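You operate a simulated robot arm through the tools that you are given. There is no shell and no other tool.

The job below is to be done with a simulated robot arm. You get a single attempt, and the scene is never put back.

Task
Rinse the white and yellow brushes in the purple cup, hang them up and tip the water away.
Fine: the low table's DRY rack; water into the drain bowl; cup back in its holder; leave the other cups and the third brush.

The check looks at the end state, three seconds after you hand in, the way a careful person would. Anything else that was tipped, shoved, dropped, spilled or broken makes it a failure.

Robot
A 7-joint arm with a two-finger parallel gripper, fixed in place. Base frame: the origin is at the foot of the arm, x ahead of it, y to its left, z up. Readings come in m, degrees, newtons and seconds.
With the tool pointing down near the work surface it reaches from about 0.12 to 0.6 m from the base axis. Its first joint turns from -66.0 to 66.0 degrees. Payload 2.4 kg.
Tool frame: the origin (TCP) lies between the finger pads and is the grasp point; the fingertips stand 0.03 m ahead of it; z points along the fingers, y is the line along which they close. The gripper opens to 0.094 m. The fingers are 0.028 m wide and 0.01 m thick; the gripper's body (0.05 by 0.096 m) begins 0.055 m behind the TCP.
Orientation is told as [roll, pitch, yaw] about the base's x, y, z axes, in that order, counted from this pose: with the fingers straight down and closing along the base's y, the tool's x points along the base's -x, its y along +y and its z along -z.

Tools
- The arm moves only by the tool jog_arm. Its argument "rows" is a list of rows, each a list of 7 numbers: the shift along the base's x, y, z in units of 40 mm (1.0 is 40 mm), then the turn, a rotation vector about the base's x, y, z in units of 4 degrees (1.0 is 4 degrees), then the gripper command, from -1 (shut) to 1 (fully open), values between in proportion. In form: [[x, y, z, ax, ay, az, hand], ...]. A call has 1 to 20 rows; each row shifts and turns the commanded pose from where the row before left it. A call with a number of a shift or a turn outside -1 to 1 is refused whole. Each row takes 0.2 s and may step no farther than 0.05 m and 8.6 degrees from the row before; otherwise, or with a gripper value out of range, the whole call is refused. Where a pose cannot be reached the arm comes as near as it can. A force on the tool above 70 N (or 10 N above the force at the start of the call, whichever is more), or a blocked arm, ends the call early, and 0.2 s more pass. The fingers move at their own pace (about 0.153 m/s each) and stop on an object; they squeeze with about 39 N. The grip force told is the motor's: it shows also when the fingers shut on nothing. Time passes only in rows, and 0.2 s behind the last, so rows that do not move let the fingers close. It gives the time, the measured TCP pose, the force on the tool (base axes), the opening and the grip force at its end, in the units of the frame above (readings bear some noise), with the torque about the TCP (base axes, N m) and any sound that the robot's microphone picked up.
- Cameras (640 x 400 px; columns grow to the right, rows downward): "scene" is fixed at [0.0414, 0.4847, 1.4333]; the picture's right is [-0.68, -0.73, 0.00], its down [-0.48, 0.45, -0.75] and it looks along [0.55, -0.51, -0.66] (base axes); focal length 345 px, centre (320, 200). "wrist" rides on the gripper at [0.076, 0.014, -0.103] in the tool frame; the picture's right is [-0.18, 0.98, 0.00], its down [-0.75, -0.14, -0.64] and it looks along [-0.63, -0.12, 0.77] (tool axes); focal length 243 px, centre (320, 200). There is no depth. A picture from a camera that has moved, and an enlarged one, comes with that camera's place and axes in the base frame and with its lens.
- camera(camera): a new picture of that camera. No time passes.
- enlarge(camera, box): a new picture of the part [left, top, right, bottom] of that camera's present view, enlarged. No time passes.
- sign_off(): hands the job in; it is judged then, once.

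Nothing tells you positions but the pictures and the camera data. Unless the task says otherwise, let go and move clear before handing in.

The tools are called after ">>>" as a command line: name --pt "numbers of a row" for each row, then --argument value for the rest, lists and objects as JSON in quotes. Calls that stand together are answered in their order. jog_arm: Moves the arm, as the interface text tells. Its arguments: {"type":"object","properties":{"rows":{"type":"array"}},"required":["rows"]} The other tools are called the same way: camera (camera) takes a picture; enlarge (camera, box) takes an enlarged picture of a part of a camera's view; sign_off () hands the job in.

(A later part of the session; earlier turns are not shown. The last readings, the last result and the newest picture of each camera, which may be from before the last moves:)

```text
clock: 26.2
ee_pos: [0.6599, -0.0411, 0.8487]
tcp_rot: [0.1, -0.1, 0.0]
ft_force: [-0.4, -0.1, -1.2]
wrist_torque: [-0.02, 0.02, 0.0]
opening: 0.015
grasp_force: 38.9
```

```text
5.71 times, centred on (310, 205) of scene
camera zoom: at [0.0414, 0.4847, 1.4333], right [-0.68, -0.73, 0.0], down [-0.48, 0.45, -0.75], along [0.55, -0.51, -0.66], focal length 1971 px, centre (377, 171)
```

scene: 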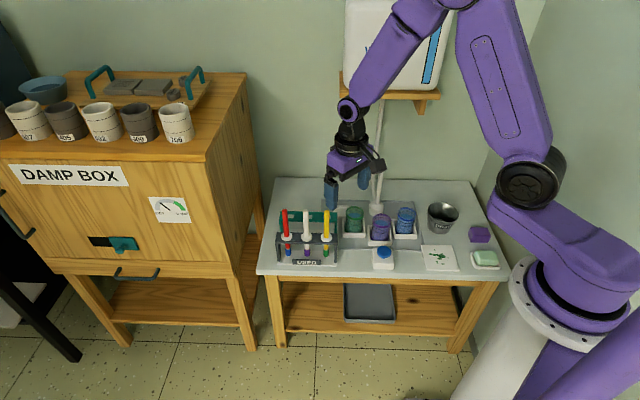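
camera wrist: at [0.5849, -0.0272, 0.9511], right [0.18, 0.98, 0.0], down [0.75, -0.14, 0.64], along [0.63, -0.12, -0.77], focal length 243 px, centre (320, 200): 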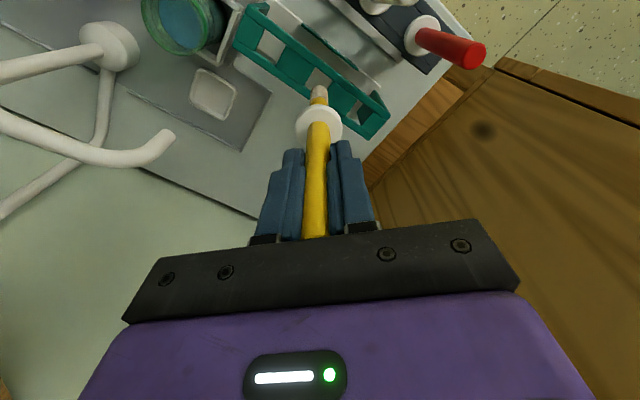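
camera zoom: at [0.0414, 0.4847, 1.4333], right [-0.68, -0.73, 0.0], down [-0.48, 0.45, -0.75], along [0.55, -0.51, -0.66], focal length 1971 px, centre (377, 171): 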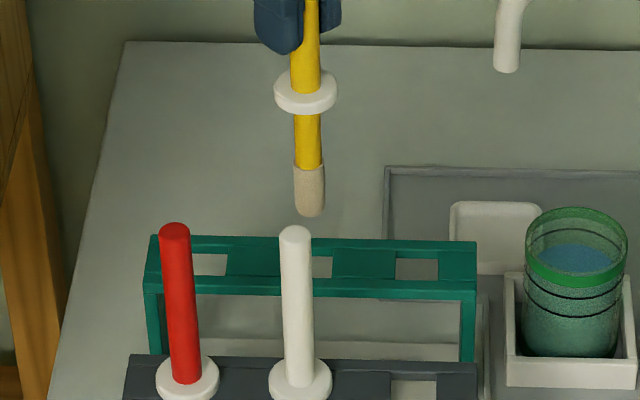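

The wrist view shows the tip lining up with hole B. I lower another 18 mm, so the tip is just above the bar, and check again.

>>> jog_arm --pt "-0.03 0 -0.225 0 0 0 -1" --pt "0 0 -0.225 0 0 0 -1" --pt "0 0 0 0 0 0 -1" --pt "0 0 0 0 0 0 -1"

>>> enlarge --camera "wrist" --box '[270, 40, 390, 150]'

>>> enlarge --camera "scene" --box '[275, 170, 345, 240]'

```text
clock: 27.2
ee_pos: [0.6619, -0.0409, 0.8314]
tcp_rot: [0.0, 0.0, 0.0]
ft_force: [0.7, -0.1, 0.0]
wrist_torque: [0.02, -0.01, 0.02]
opening: 0.0149
grasp_force: 39.1
```

```text
3.64 times, centred on (330, 95) of wrist
camera zoom: at [0.5845, -0.0271, 0.9332], right [0.18, 0.98, 0.0], down [0.75, -0.14, 0.64], along [0.63, -0.12, -0.77], focal length 882 px, centre (284, 582)
```

zoom: 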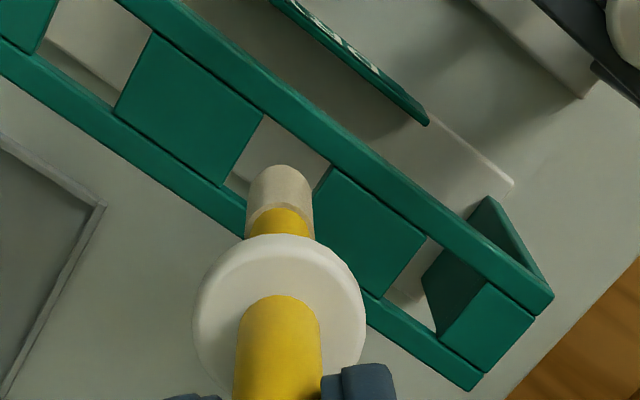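

```text
5.71 times, centred on (310, 205) of scene
camera zoom: at [0.0414, 0.4847, 1.4333], right [-0.68, -0.73, 0.0], down [-0.48, 0.45, -0.75], along [0.55, -0.51, -0.66], focal length 1971 px, centre (377, 171)
```

zoom: 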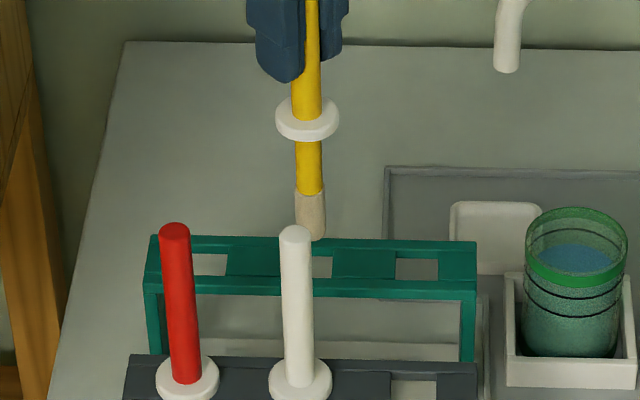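

>>> jog_arm --pt "0 0 -0.15 0 0 0 -1" --pt "0 0 -0.1 0 0 0 -1" --pt "0 0 0 0 0 0 -1" --pt "0 0 0 0 0 0 -1"

>>> enlarge --camera "wrist" --box '[290, 50, 370, 120]'

>>> enlarge --camera "scene" --box '[290, 190, 340, 240]'

```text
clock: 28.2
ee_pos: [0.66, -0.0415, 0.821]
tcp_rot: [0.0, 0.1, 0.0]
ft_force: [-0.3, 0.9, -0.7]
wrist_torque: [-0.01, -0.04, 0.0]
opening: 0.0147
grasp_force: 38.6
```

```text
5.71 times, centred on (330, 85) of wrist
camera zoom: at [0.5841, -0.027, 0.9232], right [0.18, 0.98, 0.0], down [0.75, -0.14, 0.64], along [0.63, -0.12, -0.77], focal length 1386 px, centre (263, 857)
```

zoom: 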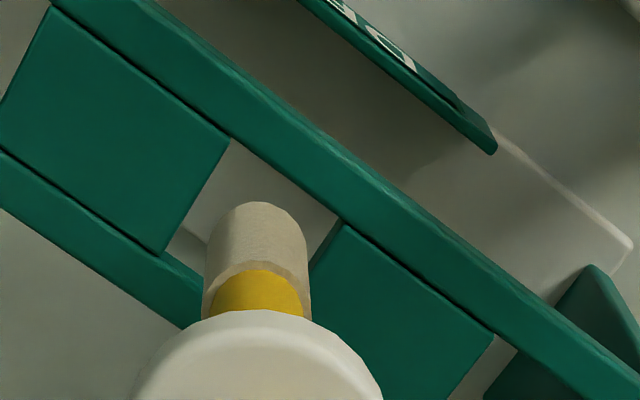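

```text
8.00 times, centred on (315, 215) of scene
camera zoom: at [0.0414, 0.4847, 1.4333], right [-0.68, -0.73, 0.0], down [-0.48, 0.45, -0.75], along [0.55, -0.51, -0.66], focal length 2759 px, centre (360, 80)
```

zoom: 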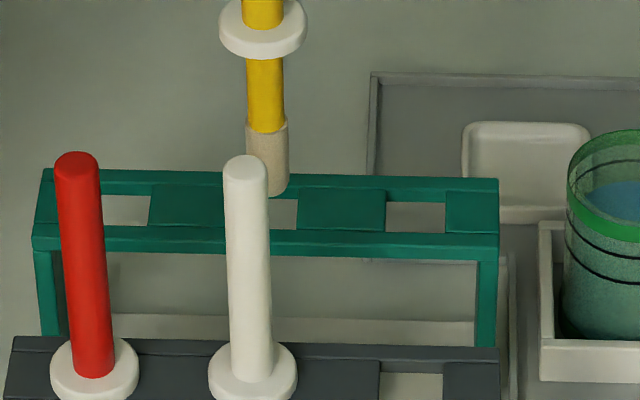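

Combining both views, the brush should go about 3 mm further forward and 1 mm to the right. I apply that, ease down 8 mm while watching the force, and look.

>>> jog_arm --pt "0.075 -0.025 0 0 0 0 -1" --pt "0 0 -0.1 0 0 0 -1" --pt "0 0 -0.1 0 0 0 -1" --pt "0 0 0 0 0 0 -1" --pt "0 0 0 0 0 0 -1"

>>> enlarge --camera "wrist" --box '[290, 50, 370, 120]'

>>> enlarge --camera "scene" --box '[290, 190, 340, 240]'

```text
clock: 29.4
ee_pos: [0.6618, -0.0426, 0.8114]
tcp_rot: [0.0, 0.1, 0.0]
ft_force: [-0.4, 0.6, -1.0]
wrist_torque: [0.01, -0.01, -0.05]
opening: 0.0149
grasp_force: 39.5
```

```text
5.71 times, centred on (330, 85) of wrist
camera zoom: at [0.5864, -0.0284, 0.9143], right [0.18, 0.98, 0.0], down [0.75, -0.14, 0.64], along [0.63, -0.12, -0.77], focal length 1386 px, centre (263, 857)
```

zoom: 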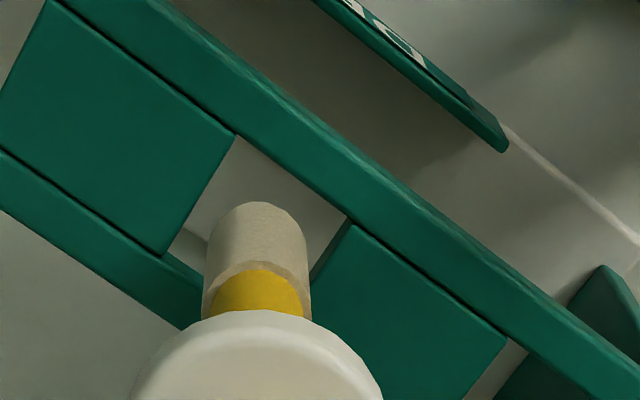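

```text
8.00 times, centred on (315, 215) of scene
camera zoom: at [0.0414, 0.4847, 1.4333], right [-0.68, -0.73, 0.0], down [-0.48, 0.45, -0.75], along [0.55, -0.51, -0.66], focal length 2759 px, centre (360, 80)
```

zoom: 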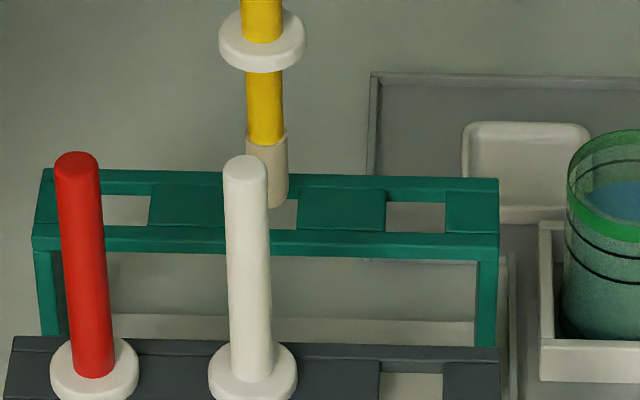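

>>> jog_arm --pt "0.04 0 0 0 0 0 -1" --pt "0 0 -0.1 0 0 0 -1" --pt "0 0 -0.1 0 0 0 -1" --pt "0 0 0 0 0 0 -1" --pt "0 0 0 0 0 0 -1"

>>> enlarge --camera "wrist" --box '[290, 50, 370, 120]'

>>> enlarge --camera "scene" --box '[290, 190, 340, 240]'

```text
clock: 30.6
ee_pos: [0.6654, -0.0425, 0.8065]
tcp_rot: [0.0, 0.1, 0.1]
ft_force: [0.9, -0.3, -0.1]
wrist_torque: [0.01, 0.0, 0.0]
opening: 0.0147
grasp_force: 38.9
```

```text
5.71 times, centred on (330, 85) of wrist
camera zoom: at [0.5882, -0.0283, 0.907], right [0.18, 0.98, 0.0], down [0.75, -0.14, 0.64], along [0.63, -0.12, -0.77], focal length 1386 px, centre (263, 857)
```

zoom: 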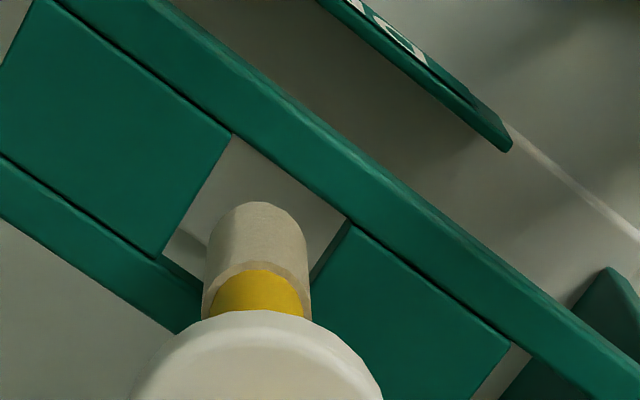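

```text
8.00 times, centred on (315, 215) of scene
camera zoom: at [0.0414, 0.4847, 1.4333], right [-0.68, -0.73, 0.0], down [-0.48, 0.45, -0.75], along [0.55, -0.51, -0.66], focal length 2759 px, centre (360, 80)
```

zoom: 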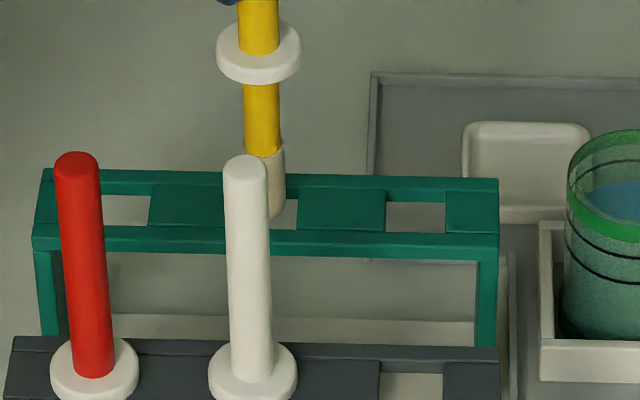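

Both views now agree that the tip is centred in hole B. I lower it further in small steps and watch the force.

>>> jog_arm --pt "0 0 -0.2 0 0 0 -1" --pt "0 0 -0.2 0 0 0 -1" --pt "0 0 -0.2 0 0 0 -1" --pt "0 0 -0.2 0 0 0 -1" --pt "0 0 -0.2 0 0 0 -1" --pt "0 0 0 0 0 0 -1"

>>> enlarge --camera "wrist" --box '[270, 40, 390, 150]'

>>> enlarge --camera "scene" --box '[290, 180, 340, 240]'

```text
clock: 32.0
ee_pos: [0.6642, -0.0428, 0.7648]
tcp_rot: [-0.1, 0.0, 0.0]
ft_force: [-0.3, 0.5, 0.0]
wrist_torque: [0.05, 0.03, 0.01]
opening: 0.0148
grasp_force: 39.7
```

```text
3.64 times, centred on (330, 95) of wrist
camera zoom: at [0.5884, -0.0283, 0.8671], right [0.18, 0.98, 0.0], down [0.75, -0.14, 0.64], along [0.63, -0.12, -0.77], focal length 882 px, centre (284, 582)
```

zoom: 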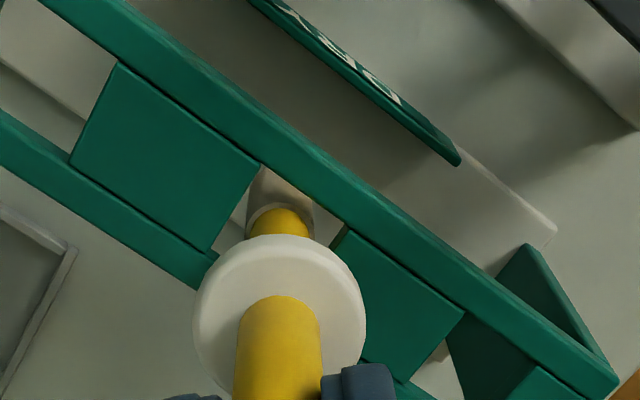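

```text
6.67 times, centred on (315, 210) of scene
camera zoom: at [0.0414, 0.4847, 1.4333], right [-0.68, -0.73, 0.0], down [-0.48, 0.45, -0.75], along [0.55, -0.51, -0.66], focal length 2300 px, centre (353, 133)
```

zoom: 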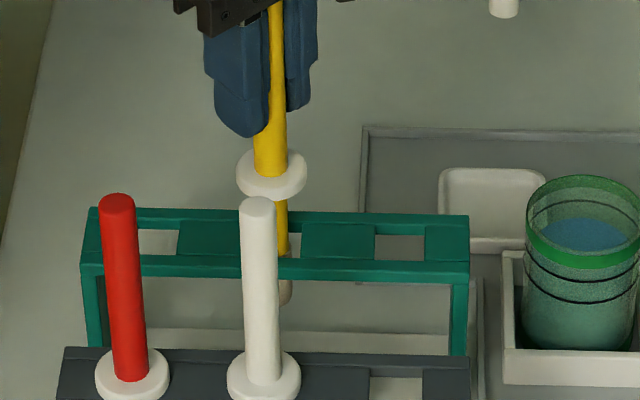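

The tip has passed through the hole. I keep lowering until the collar seats at around z 0.726.

>>> jog_arm --pt "0 0 -0.2 0 0 0 -1" --pt "0 0 -0.2 0 0 0 -1" --pt "0 0 -0.2 0 0 0 -1" --pt "0 0 -0.15 0 0 0 -1" --pt "0 0 -0.1 0 0 0 -1" --pt "0 0 0 0 0 0 -1"

>>> enlarge --camera "wrist" --box '[270, 40, 390, 150]'

>>> enlarge --camera "scene" --box '[290, 180, 340, 240]'

```text
clock: 33.4
ee_pos: [0.6617, -0.0421, 0.7321]
tcp_rot: [0.1, -0.1, 0.0]
ft_force: [-0.3, 0.2, -0.3]
wrist_torque: [0.01, -0.06, -0.01]
opening: 0.0149
grasp_force: 38.9
```

```text
3.64 times, centred on (330, 95) of wrist
camera zoom: at [0.5858, -0.0282, 0.8345], right [0.18, 0.98, 0.0], down [0.75, -0.14, 0.64], along [0.63, -0.12, -0.77], focal length 882 px, centre (284, 582)
```

zoom: 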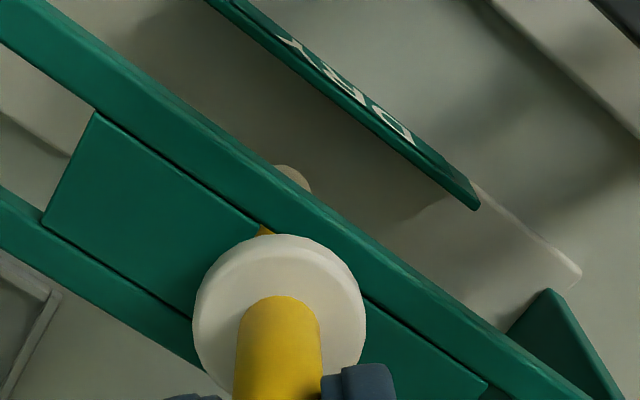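

```text
6.67 times, centred on (315, 210) of scene
camera zoom: at [0.0414, 0.4847, 1.4333], right [-0.68, -0.73, 0.0], down [-0.48, 0.45, -0.75], along [0.55, -0.51, -0.66], focal length 2300 px, centre (353, 133)
```

zoom: 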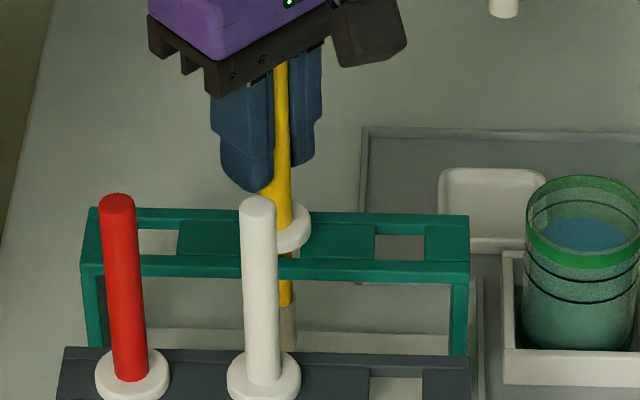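

>>> jog_arm --pt "0 0 -0.07 0 0 0 -1" --pt "0 0 -0.07 0 0 0 -1" --pt "0 0 0 0 0 0 -1"

>>> enlarge --camera "wrist" --box '[270, 40, 390, 150]'

>>> enlarge --camera "scene" --box '[290, 180, 340, 240]'

```text
clock: 34.2
ee_pos: [0.6608, -0.042, 0.7294]
tcp_rot: [0.0, 0.1, -0.1]
ft_force: [0.8, 0.0, -0.2]
wrist_torque: [0.0, 0.04, 0.0]
opening: 0.015
grasp_force: 39.3
out of reach, approached as far as the arm can: row 2
```

```text
3.64 times, centred on (330, 95) of wrist
camera zoom: at [0.5852, -0.0283, 0.831], right [0.18, 0.98, 0.0], down [0.75, -0.14, 0.64], along [0.63, -0.12, -0.77], focal length 882 px, centre (284, 582)
```

zoom: 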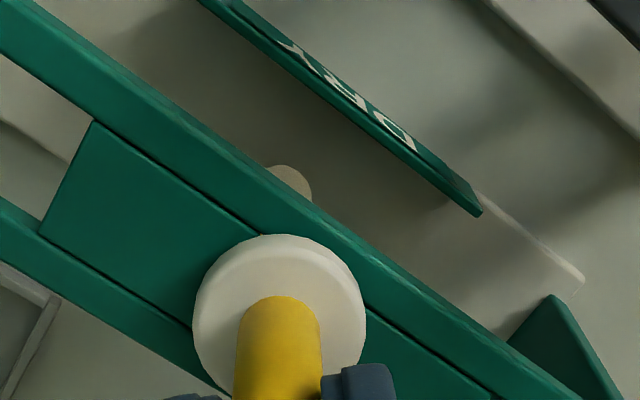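

```text
6.67 times, centred on (315, 210) of scene
camera zoom: at [0.0414, 0.4847, 1.4333], right [-0.68, -0.73, 0.0], down [-0.48, 0.45, -0.75], along [0.55, -0.51, -0.66], focal length 2300 px, centre (353, 133)
```

zoom: 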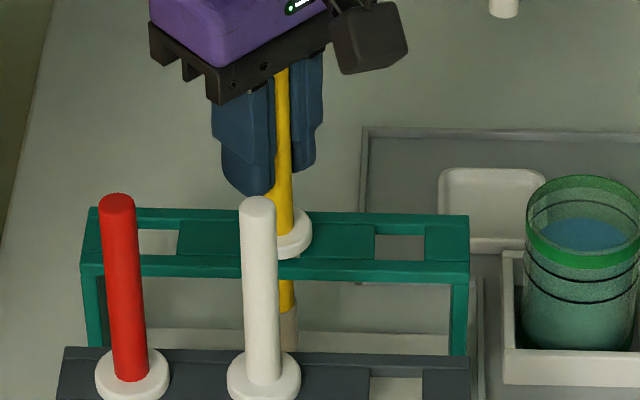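

The arm is at its reach limit, with the collar only a few millimetres above the bar. I open part way so the collar settles onto the rack, and check.

>>> jog_arm --pt "0 0 0 0 0 0 -0.2" --pt "0 0 0 0 0 0 -0.1" --pt "0 0 0 0 0 0 0.0" --pt "0 0 0 0 0 0 0.0"

>>> enlarge --camera "wrist" --box '[230, 40, 410, 240]'

>>> enlarge --camera "scene" --box '[290, 180, 340, 240]'

```text
clock: 35.2
ee_pos: [0.6612, -0.0425, 0.7281]
tcp_rot: [0.0, -0.1, 0.0]
ft_force: [-0.9, -1.0, 0.2]
wrist_torque: [0.0, 0.01, -0.01]
opening: 0.0469
grasp_force: 0.0
```

```text
2.00 times, centred on (320, 140) of wrist
camera zoom: at [0.5852, -0.0283, 0.831], right [0.18, 0.98, 0.0], down [0.75, -0.14, 0.64], along [0.63, -0.12, -0.77], focal length 485 px, centre (320, 320)
```

zoom: 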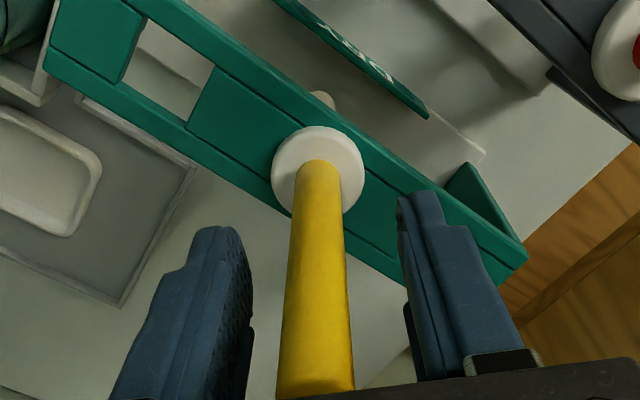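

```text
6.67 times, centred on (315, 210) of scene
camera zoom: at [0.0414, 0.4847, 1.4333], right [-0.68, -0.73, 0.0], down [-0.48, 0.45, -0.75], along [0.55, -0.51, -0.66], focal length 2300 px, centre (353, 133)
```

zoom: 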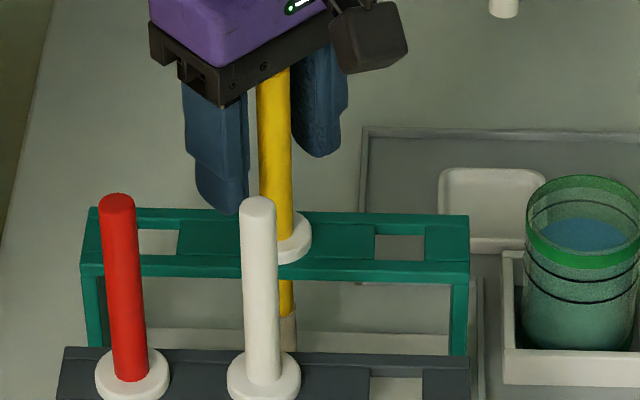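

The yellow brush hangs in hole B with its collar seated. I back straight up and then move over to the white brush.

>>> jog_arm --pt "0 0 0.3 0 0 0 0.0" --pt "0 0 0.6 0 0 0 0.0" --pt "0 0 0.8 0 0 0 0.0" --pt "0 0 0.8 0 0 0 0.0" --pt "0 0 0.7 0 0 0 0.0" --pt "0 0 0 0 0 0 0.0"

>>> enlarge --camera "wrist" --box '[200, 20, 440, 220]'

>>> enlarge --camera "scene" --box '[265, 160, 365, 260]'

```text
clock: 36.6
ee_pos: [0.661, -0.0416, 0.8576]
tcp_rot: [0.0, 0.1, 0.0]
ft_force: [-0.1, -0.5, -0.2]
wrist_torque: [0.0, 0.01, 0.0]
opening: 0.0469
grasp_force: 0.1
```

```text
2.00 times, centred on (320, 120) of wrist
camera zoom: at [0.5854, -0.028, 0.9591], right [0.18, 0.98, 0.0], down [0.75, -0.14, 0.64], along [0.63, -0.12, -0.77], focal length 485 px, centre (320, 360)
```

zoom: 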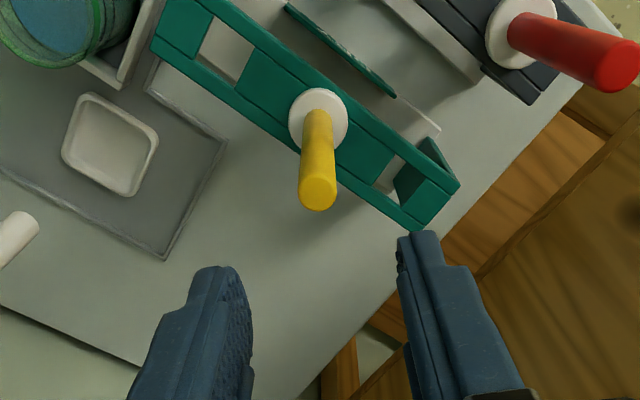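

```text
4.00 times, centred on (315, 210) of scene
camera zoom: at [0.0414, 0.4847, 1.4333], right [-0.68, -0.73, 0.0], down [-0.48, 0.45, -0.75], along [0.55, -0.51, -0.66], focal length 1380 px, centre (340, 160)
```

zoom: 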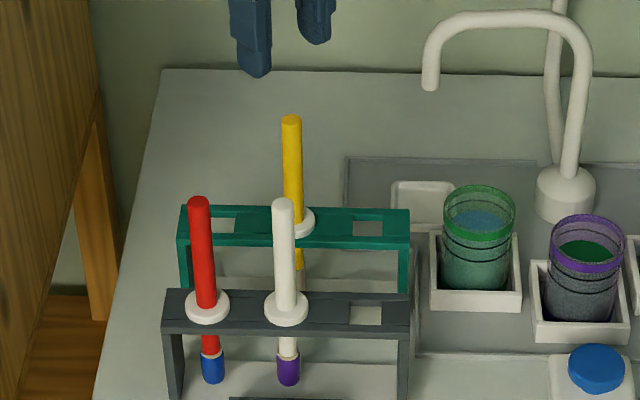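

>>> jog_arm --pt "-0.82 0.84 0 0 0 0 0.0" --pt "-0.82 0.84 0 0 0 0 0.0" --pt "0 0 0 0 0 0 0.0" --pt "0 0 0 0 0 0 0.0"

>>> enlarge --camera "wrist" --box '[200, 20, 440, 220]'

>>> enlarge --camera "scene" --box '[265, 160, 365, 260]'

```text
clock: 37.6
ee_pos: [0.5962, 0.0231, 0.8598]
tcp_rot: [0.0, 0.0, 0.0]
ft_force: [0.3, -0.4, 0.2]
wrist_torque: [0.03, 0.0, 0.01]
opening: 0.047
grasp_force: 0.0
```

```text
2.00 times, centred on (320, 120) of wrist
camera zoom: at [0.5207, 0.0376, 0.9607], right [0.18, 0.98, 0.0], down [0.75, -0.14, 0.64], along [0.63, -0.12, -0.77], focal length 485 px, centre (320, 360)
```

zoom: 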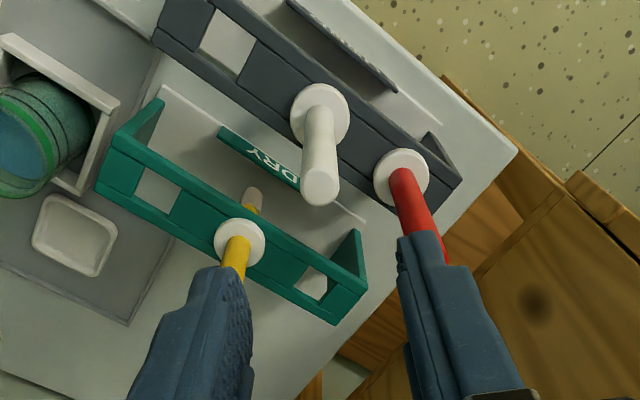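

```text
4.00 times, centred on (315, 210) of scene
camera zoom: at [0.0414, 0.4847, 1.4333], right [-0.68, -0.73, 0.0], down [-0.48, 0.45, -0.75], along [0.55, -0.51, -0.66], focal length 1380 px, centre (340, 160)
```

zoom: 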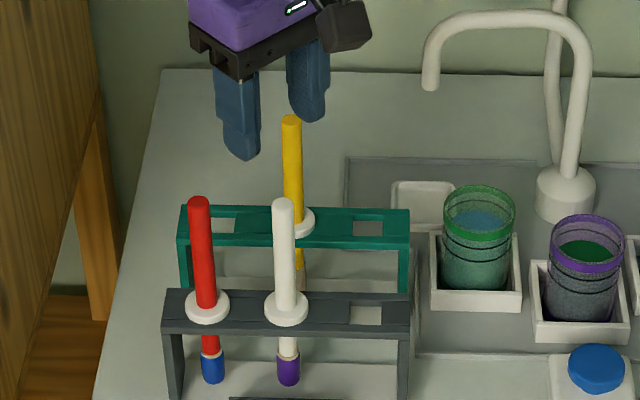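

White's handle is about 6 mm closer to the base than the tool centre. I shift back 5 mm and descend around it.

>>> jog_arm --pt "-0.13 0.02 0 0 0 0 0.05" --pt "0 0 -0.85 0 0 0 0.05" --pt "0 0 -0.85 0 0 0 0.05" --pt "0 0 -0.85 0 0 0 0.05" --pt "0 0 -0.78 0 0 0 0.05" --pt "0 0 0 0 0 0 0.05"

>>> camera --camera "wrist"

>>> enlarge --camera "scene" --box '[265, 160, 365, 260]'

```text
clock: 39.0
ee_pos: [0.5908, 0.0277, 0.7237]
tcp_rot: [0.0, 0.0, 0.0]
ft_force: [-0.2, 0.9, -0.2]
wrist_torque: [-0.02, -0.02, -0.01]
opening: 0.0493
grasp_force: 0.0
```

```text
taken
camera wrist: at [0.5154, 0.0416, 0.8263], right [0.18, 0.98, 0.0], down [0.75, -0.14, 0.64], along [0.63, -0.12, -0.77], focal length 243 px, centre (320, 200)
```

wrist: 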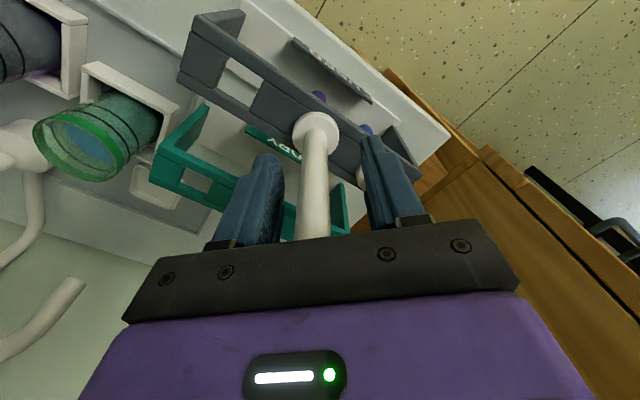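

```text
4.00 times, centred on (315, 210) of scene
camera zoom: at [0.0414, 0.4847, 1.4333], right [-0.68, -0.73, 0.0], down [-0.48, 0.45, -0.75], along [0.55, -0.51, -0.66], focal length 1380 px, centre (340, 160)
```

zoom: 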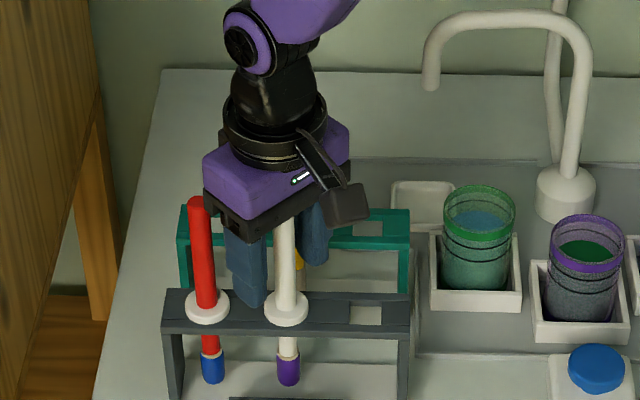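

>>> jog_arm --pt "0 0 0 0 0 0 -1" --pt "0 0 0 0 0 0 -1" --pt "0 0 0 0 0 0 -1" --pt "0 0 0.4 0 0 0 -1" --pt "0 0 0.7 0 0 0 -1" --pt "0 0 0.8 0 0 0 -1" --pt "0 0 0.8 0 0 0 -1" --pt "0 0 0.7 0 0 0 -1" --pt "0 0 0 0 0 0 -1"

>>> camera --camera "wrist"

>>> enlarge --camera "scene" --box '[265, 120, 405, 260]'

```text
clock: 41.0
ee_pos: [0.5898, 0.0242, 0.8613]
tcp_rot: [0.0, 0.0, 0.0]
ft_force: [-0.5, 0.9, 0.1]
wrist_torque: [-0.02, -0.05, 0.0]
opening: 0.0149
grasp_force: 38.9
```

```text
taken
camera wrist: at [0.5141, 0.0388, 0.9627], right [0.18, 0.98, 0.0], down [0.75, -0.14, 0.64], along [0.63, -0.12, -0.77], focal length 243 px, centre (320, 200)
```

wrist: 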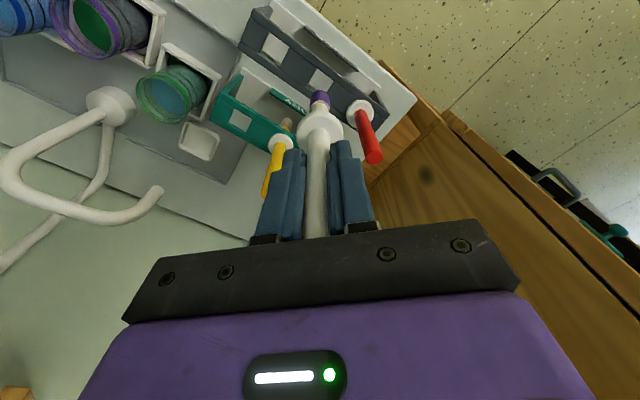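

```text
2.86 times, centred on (335, 190) of scene
camera zoom: at [0.0414, 0.4847, 1.4333], right [-0.68, -0.73, 0.0], down [-0.48, 0.45, -0.75], along [0.55, -0.51, -0.66], focal length 986 px, centre (277, 229)
```

zoom: 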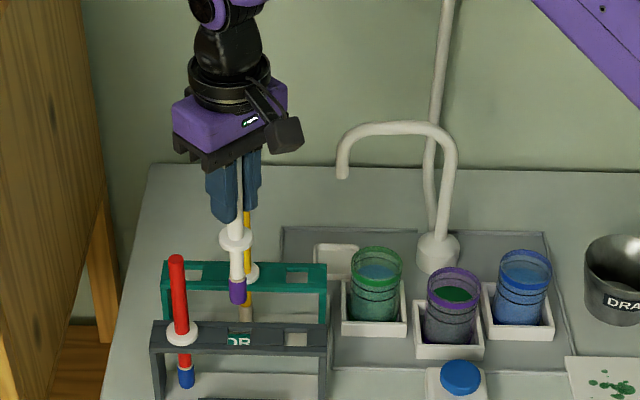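

White is lifted cleanly with its tip at about z 0.70. I carry it to the purple cup.

>>> jog_arm --pt "-0.4 -0.98 0 0 0 0 -1" --pt "-0.4 -0.98 0 0 0 0 -1" --pt "-0.4 -0.98 0 0 0 0 -1" --pt "-0.4 -0.98 0 0 0 0 -1" --pt "-0.4 -0.98 0 0 0 0 -1" --pt "-0.4 -0.98 0 0 0 0 -1" --pt "0 0 -0.5 0 0 0 -1" --pt "0 0 -0.5 0 0 0 -1" --pt "0 0 0 0 0 0 -1"

>>> enlarge --camera "wrist" --box '[240, 20, 400, 150]'

>>> enlarge --camera "scene" --box '[350, 160, 430, 250]'

```text
clock: 43.0
ee_pos: [0.4929, -0.211, 0.8199]
tcp_rot: [0.0, 0.0, 0.1]
ft_force: [0.5, 0.0, -0.5]
wrist_torque: [0.02, 0.02, -0.02]
opening: 0.015
grasp_force: 38.7
```

```text
3.08 times, centred on (320, 85) of wrist
camera zoom: at [0.4169, -0.1962, 0.9226], right [0.18, 0.98, 0.0], down [0.75, -0.14, 0.64], along [0.63, -0.12, -0.77], focal length 746 px, centre (320, 554)
```

zoom: 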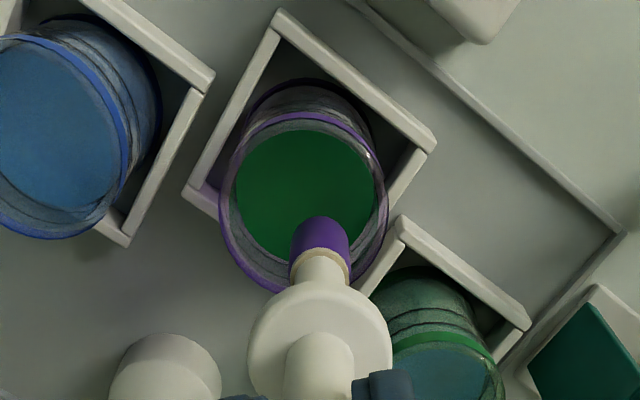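

```text
4.44 times, centred on (390, 205) of scene
camera zoom: at [0.0414, 0.4847, 1.4333], right [-0.68, -0.73, 0.0], down [-0.48, 0.45, -0.75], along [0.55, -0.51, -0.66], focal length 1533 px, centre (9, 178)
```

zoom: 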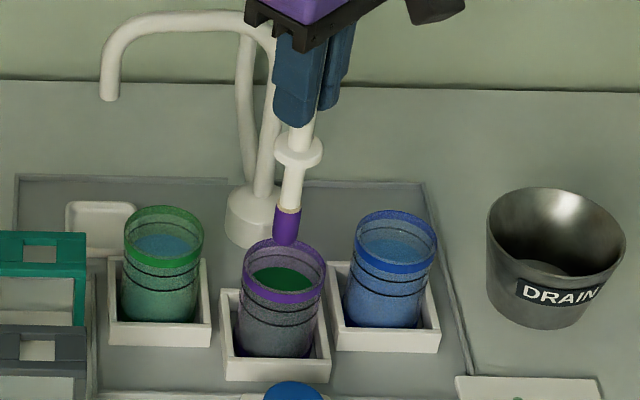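

>>> jog_arm --pt "-0.14 -0.11 0 0 0 0 -1" --pt "0 0 -0.4 0 0 0 -1" --pt "0 0 -0.4 0 0 0 -1" --pt "0 0 -0.4 0 0 0 -1" --pt "0 0 -0.4 0 0 0 -1" --pt "0 0 -0.33 0 0 0 -1" --pt "0 0 0 0 0 0 -1"

>>> enlarge --camera "wrist" --box '[240, 20, 400, 150]'

>>> enlarge --camera "scene" --box '[350, 160, 430, 250]'

```text
clock: 44.6
ee_pos: [0.4894, -0.2127, 0.7425]
tcp_rot: [0.0, 0.0, 0.1]
ft_force: [0.0, 0.2, -0.2]
wrist_torque: [0.01, -0.01, -0.01]
opening: 0.0149
grasp_force: 39.2
```

```text
3.08 times, centred on (320, 85) of wrist
camera zoom: at [0.4135, -0.1993, 0.8449], right [0.18, 0.98, 0.0], down [0.75, -0.14, 0.64], along [0.63, -0.12, -0.77], focal length 746 px, centre (320, 554)
```

zoom: 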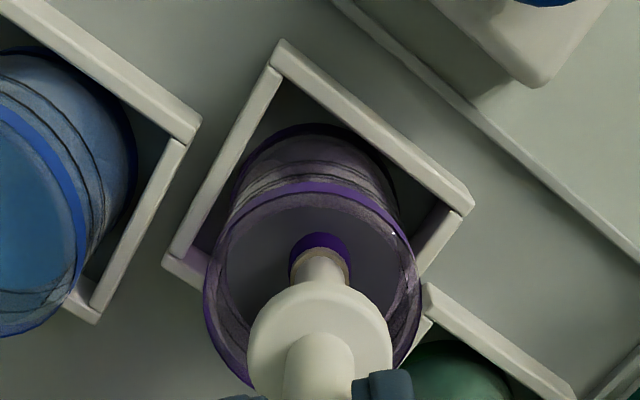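

```text
4.44 times, centred on (390, 205) of scene
camera zoom: at [0.0414, 0.4847, 1.4333], right [-0.68, -0.73, 0.0], down [-0.48, 0.45, -0.75], along [0.55, -0.51, -0.66], focal length 1533 px, centre (9, 178)
```

zoom: 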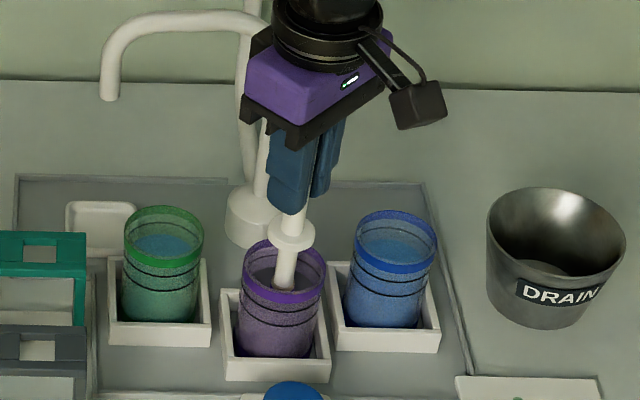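

The white brush is centred in the cup and in the water. I stir it the same way.

>>> jog_arm --pt "0.22 0 -0.05 0 0 0 -1" --pt "-0.22 0.22 0 0 0 0 -1" --pt "-0.22 -0.22 0 0 0 0 -1" --pt "0.22 -0.22 0 0 0 0 -1" --pt "0.22 0.22 0 0 0 0 -1" --pt "-0.22 0.22 0 0 0 0 -1" --pt "-0.22 -0.22 0 0 0 0 -1" --pt "0.22 -0.22 0 0 0 0 -1" --pt "0.22 0.22 0 0 0 0 -1" --pt "-0.22 0.22 0 0 0 0 -1" --pt "-0.22 -0.22 0 0 0 0 -1" --pt "0.22 -0.22 0 0 0 0 -1" --pt "0.22 0.22 0 0 0 0 -1" --pt "-0.22 0.22 0 0 0 0 -1" --pt "-0.22 -0.22 0 0 0 0 -1" --pt "0.22 -0.22 0 0 0 0 -1" --pt "0.22 0.22 0 0 0 0 -1" --pt "-0.22 0.22 0 0 0 0 -1" --pt "-0.22 -0.22 0 0 0 0 -1" --pt "0.22 0 0 0 0 0 -1"

>>> jog_arm --pt "0.22 0 0 0 0 0 -1" --pt "-0.22 0.22 0 0 0 0 -1" --pt "-0.22 -0.22 0 0 0 0 -1" --pt "0.22 -0.22 0 0 0 0 -1" --pt "0.22 0.22 0 0 0 0 -1" --pt "-0.22 0.22 0 0 0 0 -1" --pt "-0.22 -0.22 0 0 0 0 -1" --pt "0.22 -0.22 0 0 0 0 -1" --pt "0.22 0.22 0 0 0 0 -1" --pt "-0.22 0.22 0 0 0 0 -1" --pt "-0.22 -0.22 0 0 0 0 -1" --pt "0.22 -0.22 0 0 0 0 -1" --pt "0.22 0.22 0 0 0 0 -1" --pt "-0.22 0.22 0 0 0 0 -1" --pt "-0.22 -0.22 0 0 0 0 -1" --pt "0.22 0 0 0 0 0 -1"

>>> jog_arm --pt "0.22 0 0 0 0 0 -1" --pt "-0.22 0.22 0 0 0 0 -1" --pt "-0.22 -0.22 0 0 0 0 -1" --pt "0.22 -0.22 0 0 0 0 -1" --pt "0.22 0.22 0 0 0 0 -1" --pt "-0.22 0.22 0 0 0 0 -1" --pt "-0.22 -0.22 0 0 0 0 -1" --pt "0.22 0 0 0 0 0 -1" --pt "0 0 0.5 0 0 0 -1" --pt "0 0 0.5 0 0 0 -1" --pt "0 0 0.5 0 0 0 -1" --pt "0 0 0.4 0 0 0 -1" --pt "0 0 0 0 0 0 -1"

>>> enlarge --camera "wrist" --box '[240, 20, 400, 150]'

>>> enlarge --camera "scene" --box '[350, 160, 430, 250]'

```text
clock: 48.8
ee_pos: [0.4884, -0.2133, 0.7413]
tcp_rot: [0.0, 0.0, 0.0]
ft_force: [0.8, -0.8, -0.2]
wrist_torque: [0.03, -0.01, -0.02]
opening: 0.0149
grasp_force: 38.7
```

```text
clock: 52.2
ee_pos: [0.487, -0.2133, 0.7416]
tcp_rot: [-0.1, 0.0, 0.0]
ft_force: [0.4, 0.3, 0.3]
wrist_torque: [-0.01, -0.02, -0.01]
opening: 0.015
grasp_force: 38.6
```

```text
clock: 55.0
ee_pos: [0.4877, -0.2145, 0.8166]
tcp_rot: [0.0, 0.0, 0.1]
ft_force: [0.5, 0.6, -0.3]
wrist_torque: [0.02, -0.01, 0.02]
opening: 0.015
grasp_force: 39.0
```

```text
3.08 times, centred on (320, 85) of wrist
camera zoom: at [0.4128, -0.1997, 0.9187], right [0.18, 0.98, 0.0], down [0.75, -0.14, 0.64], along [0.63, -0.12, -0.77], focal length 746 px, centre (320, 554)
```

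zoom: 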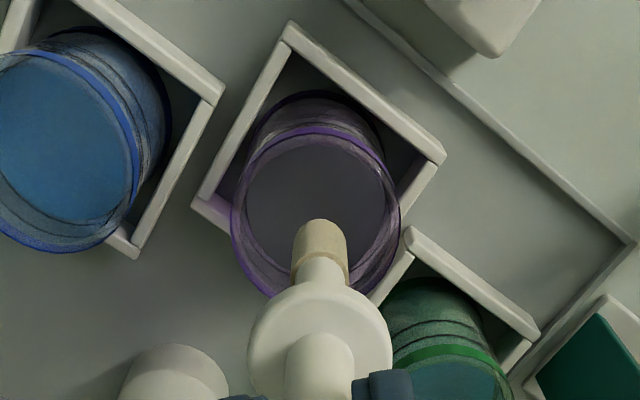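

```text
4.44 times, centred on (390, 205) of scene
camera zoom: at [0.0414, 0.4847, 1.4333], right [-0.68, -0.73, 0.0], down [-0.48, 0.45, -0.75], along [0.55, -0.51, -0.66], focal length 1533 px, centre (9, 178)
```

zoom: 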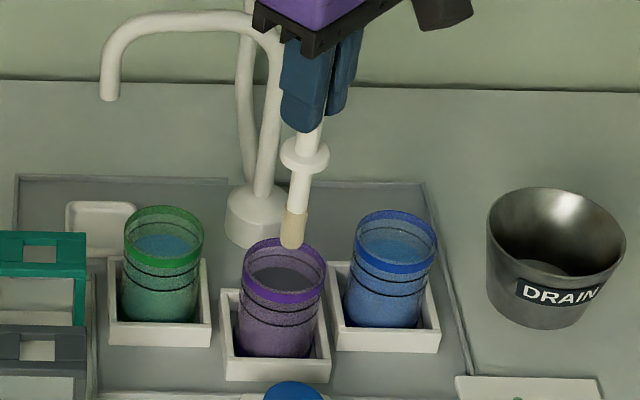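

White is clean too. I let it drip, lift it, and carry it to just above DRY hole A, aiming the tool at about [0.616, -0.086].

>>> jog_arm --pt "0 0 0 0 0 0 -1" --pt "0 0 0 0 0 0 -1" --pt "0 0 0 0 0 0 -1" --pt "0 0 0.6 0 0 0 -1" --pt "0 0 0.6 0 0 0 -1" --pt "0.8 0.8 0 0 0 0 -1" --pt "0.8 0.8 0 0 0 0 -1" --pt "0.8 0.8 0 0 0 0 -1" --pt "0.8 0.8 0 0 0 0 -1" --pt "0 0 -0.5 0 0 0 -1" --pt "0 0 -0.4 0 0 0 -1" --pt "0 0 0 0 0 0 -1"

>>> enlarge --camera "wrist" --box '[270, 40, 390, 150]'

>>> enlarge --camera "scene" --box '[290, 180, 350, 240]'

```text
clock: 57.6
ee_pos: [0.6161, -0.0851, 0.8273]
tcp_rot: [0.0, -0.1, 0.1]
ft_force: [-0.4, 0.2, -0.9]
wrist_torque: [-0.02, -0.01, -0.01]
opening: 0.0151
grasp_force: 38.8
```

```text
3.64 times, centred on (330, 95) of wrist
camera zoom: at [0.5407, -0.0707, 0.9297], right [0.18, 0.98, 0.0], down [0.75, -0.14, 0.64], along [0.63, -0.12, -0.77], focal length 882 px, centre (284, 582)
```

zoom: 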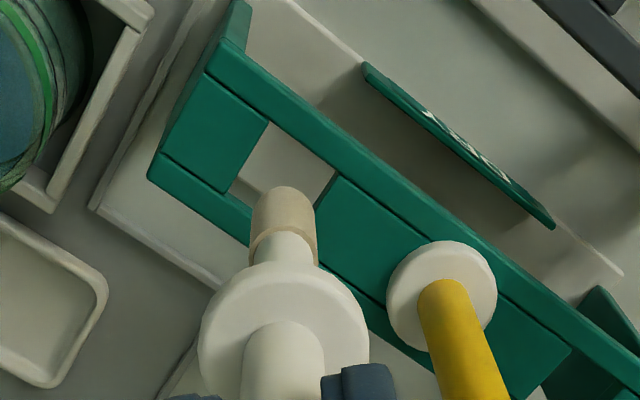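

```text
6.67 times, centred on (320, 210) of scene
camera zoom: at [0.0414, 0.4847, 1.4333], right [-0.68, -0.73, 0.0], down [-0.48, 0.45, -0.75], along [0.55, -0.51, -0.66], focal length 2300 px, centre (320, 133)
```

zoom: 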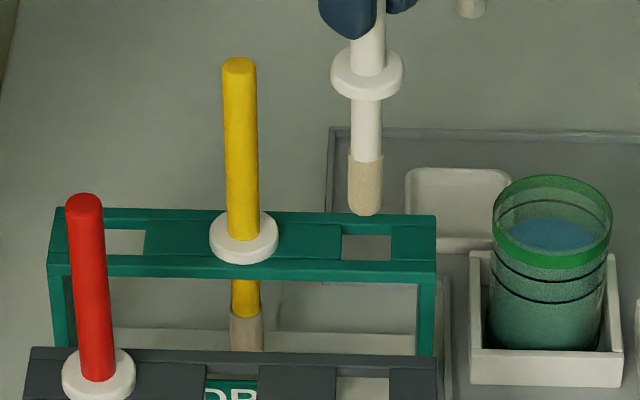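

Both views put the white tip directly over hole A. I lower it in small steps and check at the entry.

>>> jog_arm --pt "0 0 -0.2 0 0 0 -1" --pt "0 0 -0.2 0 0 0 -1" --pt "0 0 -0.2 0 0 0 -1" --pt "0 0 0 0 0 0 -1" --pt "0 0 0 0 0 0 -1"

>>> enlarge --camera "wrist" --box '[270, 40, 390, 150]'

>>> enlarge --camera "scene" --box '[290, 180, 350, 240]'

```text
clock: 58.8
ee_pos: [0.6175, -0.0854, 0.8035]
tcp_rot: [0.0, 0.1, 0.0]
ft_force: [-0.8, 0.6, -0.9]
wrist_torque: [0.0, 0.01, 0.02]
opening: 0.015
grasp_force: 38.7
```

```text
3.64 times, centred on (330, 95) of wrist
camera zoom: at [0.5404, -0.0715, 0.9059], right [0.18, 0.98, 0.0], down [0.75, -0.14, 0.64], along [0.63, -0.12, -0.77], focal length 882 px, centre (284, 582)
```

zoom: 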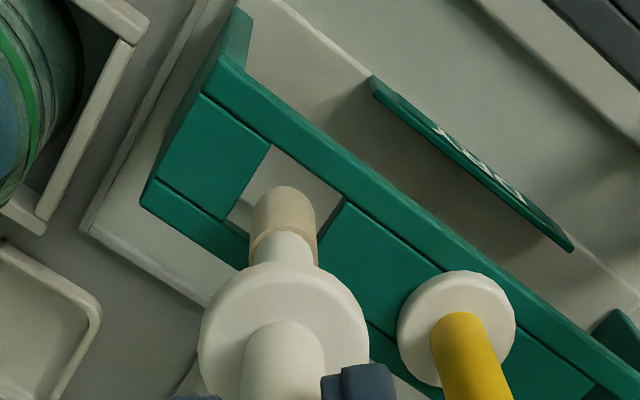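

```text
6.67 times, centred on (320, 210) of scene
camera zoom: at [0.0414, 0.4847, 1.4333], right [-0.68, -0.73, 0.0], down [-0.48, 0.45, -0.75], along [0.55, -0.51, -0.66], focal length 2300 px, centre (320, 133)
```

zoom: 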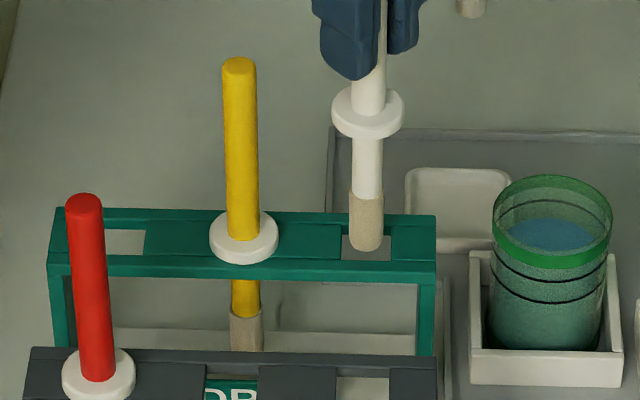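

>>> jog_arm --pt "0 0 -0.2 0 0 0 -1" --pt "0 0 -0.2 0 0 0 -1" --pt "0 0 -0.2 0 0 0 -1" --pt "0 0 -0.2 0 0 0 -1" --pt "0 0 -0.2 0 0 0 -1" --pt "0 0 -0.2 0 0 0 -1" --pt "0 0 0 0 0 0 -1"

>>> enlarge --camera "wrist" --box '[270, 40, 390, 150]'

>>> enlarge --camera "scene" --box '[290, 180, 350, 240]'

```text
clock: 60.4
ee_pos: [0.616, -0.0851, 0.7555]
tcp_rot: [0.0, 0.0, 0.0]
ft_force: [0.5, -0.2, 0.0]
wrist_torque: [0.01, -0.02, 0.01]
opening: 0.0148
grasp_force: 38.6
```

```text
3.64 times, centred on (330, 95) of wrist
camera zoom: at [0.5409, -0.0711, 0.858], right [0.18, 0.98, 0.0], down [0.75, -0.14, 0.64], along [0.63, -0.12, -0.77], focal length 882 px, centre (284, 582)
```

zoom: 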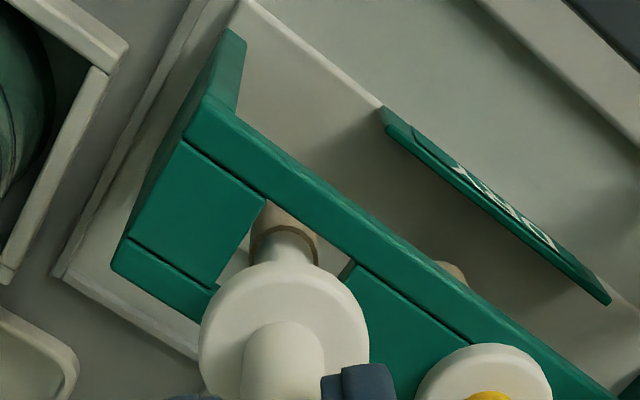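

```text
6.67 times, centred on (320, 210) of scene
camera zoom: at [0.0414, 0.4847, 1.4333], right [-0.68, -0.73, 0.0], down [-0.48, 0.45, -0.75], along [0.55, -0.51, -0.66], focal length 2300 px, centre (320, 133)
```

zoom: 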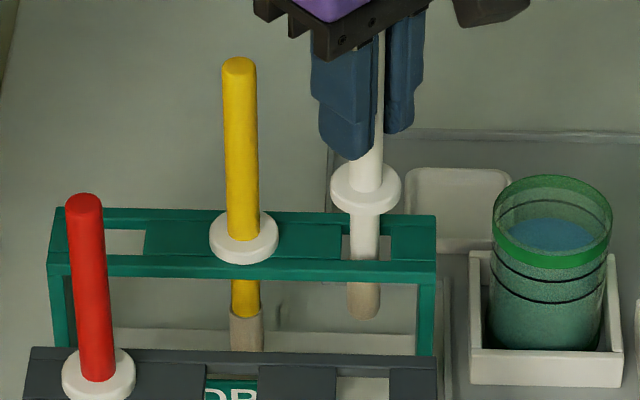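

>>> jog_arm --pt "0 0 -0.2 0 0 0 -1" --pt "0 0 -0.2 0 0 0 -1" --pt "0 0 -0.15 0 0 0 -1" --pt "0 0 -0.1 0 0 0 -1" --pt "0 0 -0.06 0 0 0 -1" --pt "0 0 0 0 0 0 -1"

>>> enlarge --camera "wrist" --box '[270, 40, 390, 150]'

>>> enlarge --camera "scene" --box '[290, 180, 350, 240]'

```text
clock: 61.8
ee_pos: [0.6175, -0.0868, 0.7276]
tcp_rot: [0.0, 0.0, 0.0]
ft_force: [-0.3, -0.1, 0.8]
wrist_torque: [-0.02, -0.03, -0.02]
opening: 0.0147
grasp_force: 38.9
```

```text
3.64 times, centred on (330, 95) of wrist
camera zoom: at [0.5412, -0.0719, 0.8299], right [0.18, 0.98, 0.0], down [0.75, -0.14, 0.64], along [0.63, -0.12, -0.77], focal length 882 px, centre (284, 582)
```

zoom: 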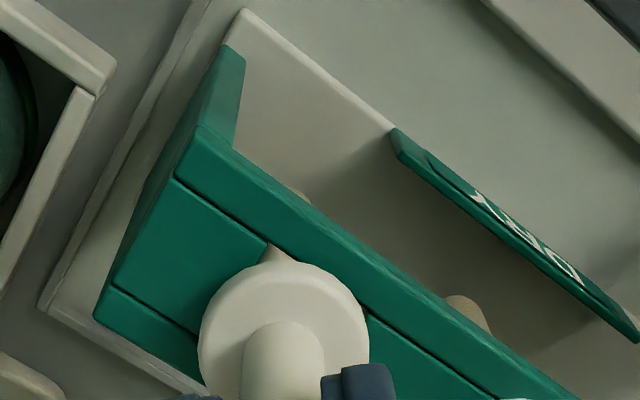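

```text
6.67 times, centred on (320, 210) of scene
camera zoom: at [0.0414, 0.4847, 1.4333], right [-0.68, -0.73, 0.0], down [-0.48, 0.45, -0.75], along [0.55, -0.51, -0.66], focal length 2300 px, centre (320, 133)
```

zoom: 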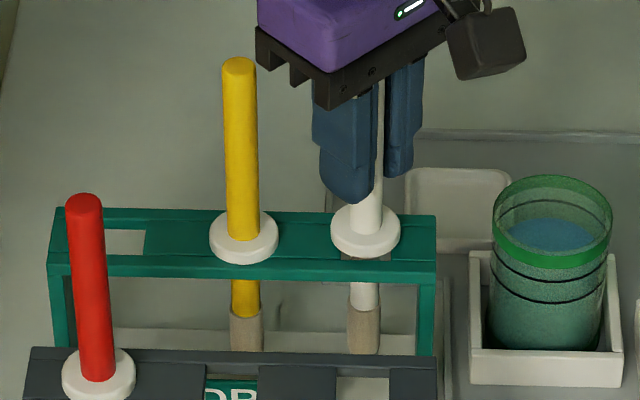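

>>> jog_arm --pt "0 0 -0.05 0 0 0 -1" --pt "0 0 -0.03 0 0 0 -1" --pt "0 0 0 0 0 0 -1"

>>> enlarge --camera "scene" --box '[290, 180, 350, 240]'

>>> enlarge --camera "wrist" --box '[290, 80, 350, 140]'

```text
clock: 62.6
ee_pos: [0.6156, -0.0846, 0.7249]
tcp_rot: [-0.1, 0.0, 0.0]
ft_force: [-0.8, 0.7, -0.1]
wrist_torque: [0.0, -0.02, 0.0]
opening: 0.015
grasp_force: 38.8
```

```text
6.67 times, centred on (320, 210) of scene
camera zoom: at [0.0414, 0.4847, 1.4333], right [-0.68, -0.73, 0.0], down [-0.48, 0.45, -0.75], along [0.55, -0.51, -0.66], focal length 2300 px, centre (320, 133)
```

zoom: 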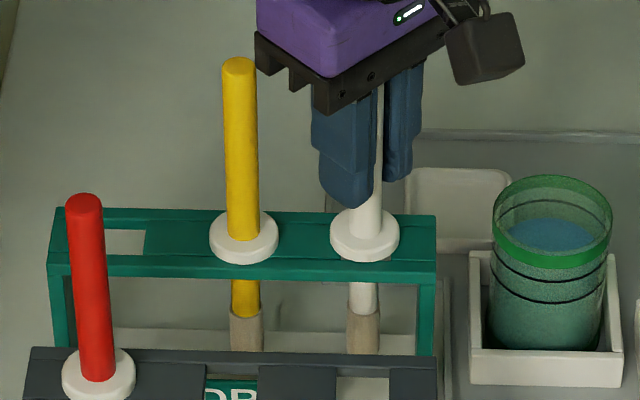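

```text
6.67 times, centred on (320, 110) of wrist
camera zoom: at [0.5413, -0.0715, 0.8273], right [0.18, 0.98, 0.0], down [0.75, -0.14, 0.64], along [0.63, -0.12, -0.77], focal length 1618 px, centre (320, 800)
```

zoom: 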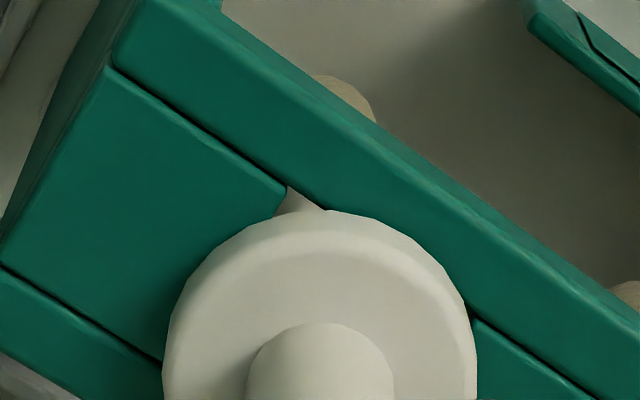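

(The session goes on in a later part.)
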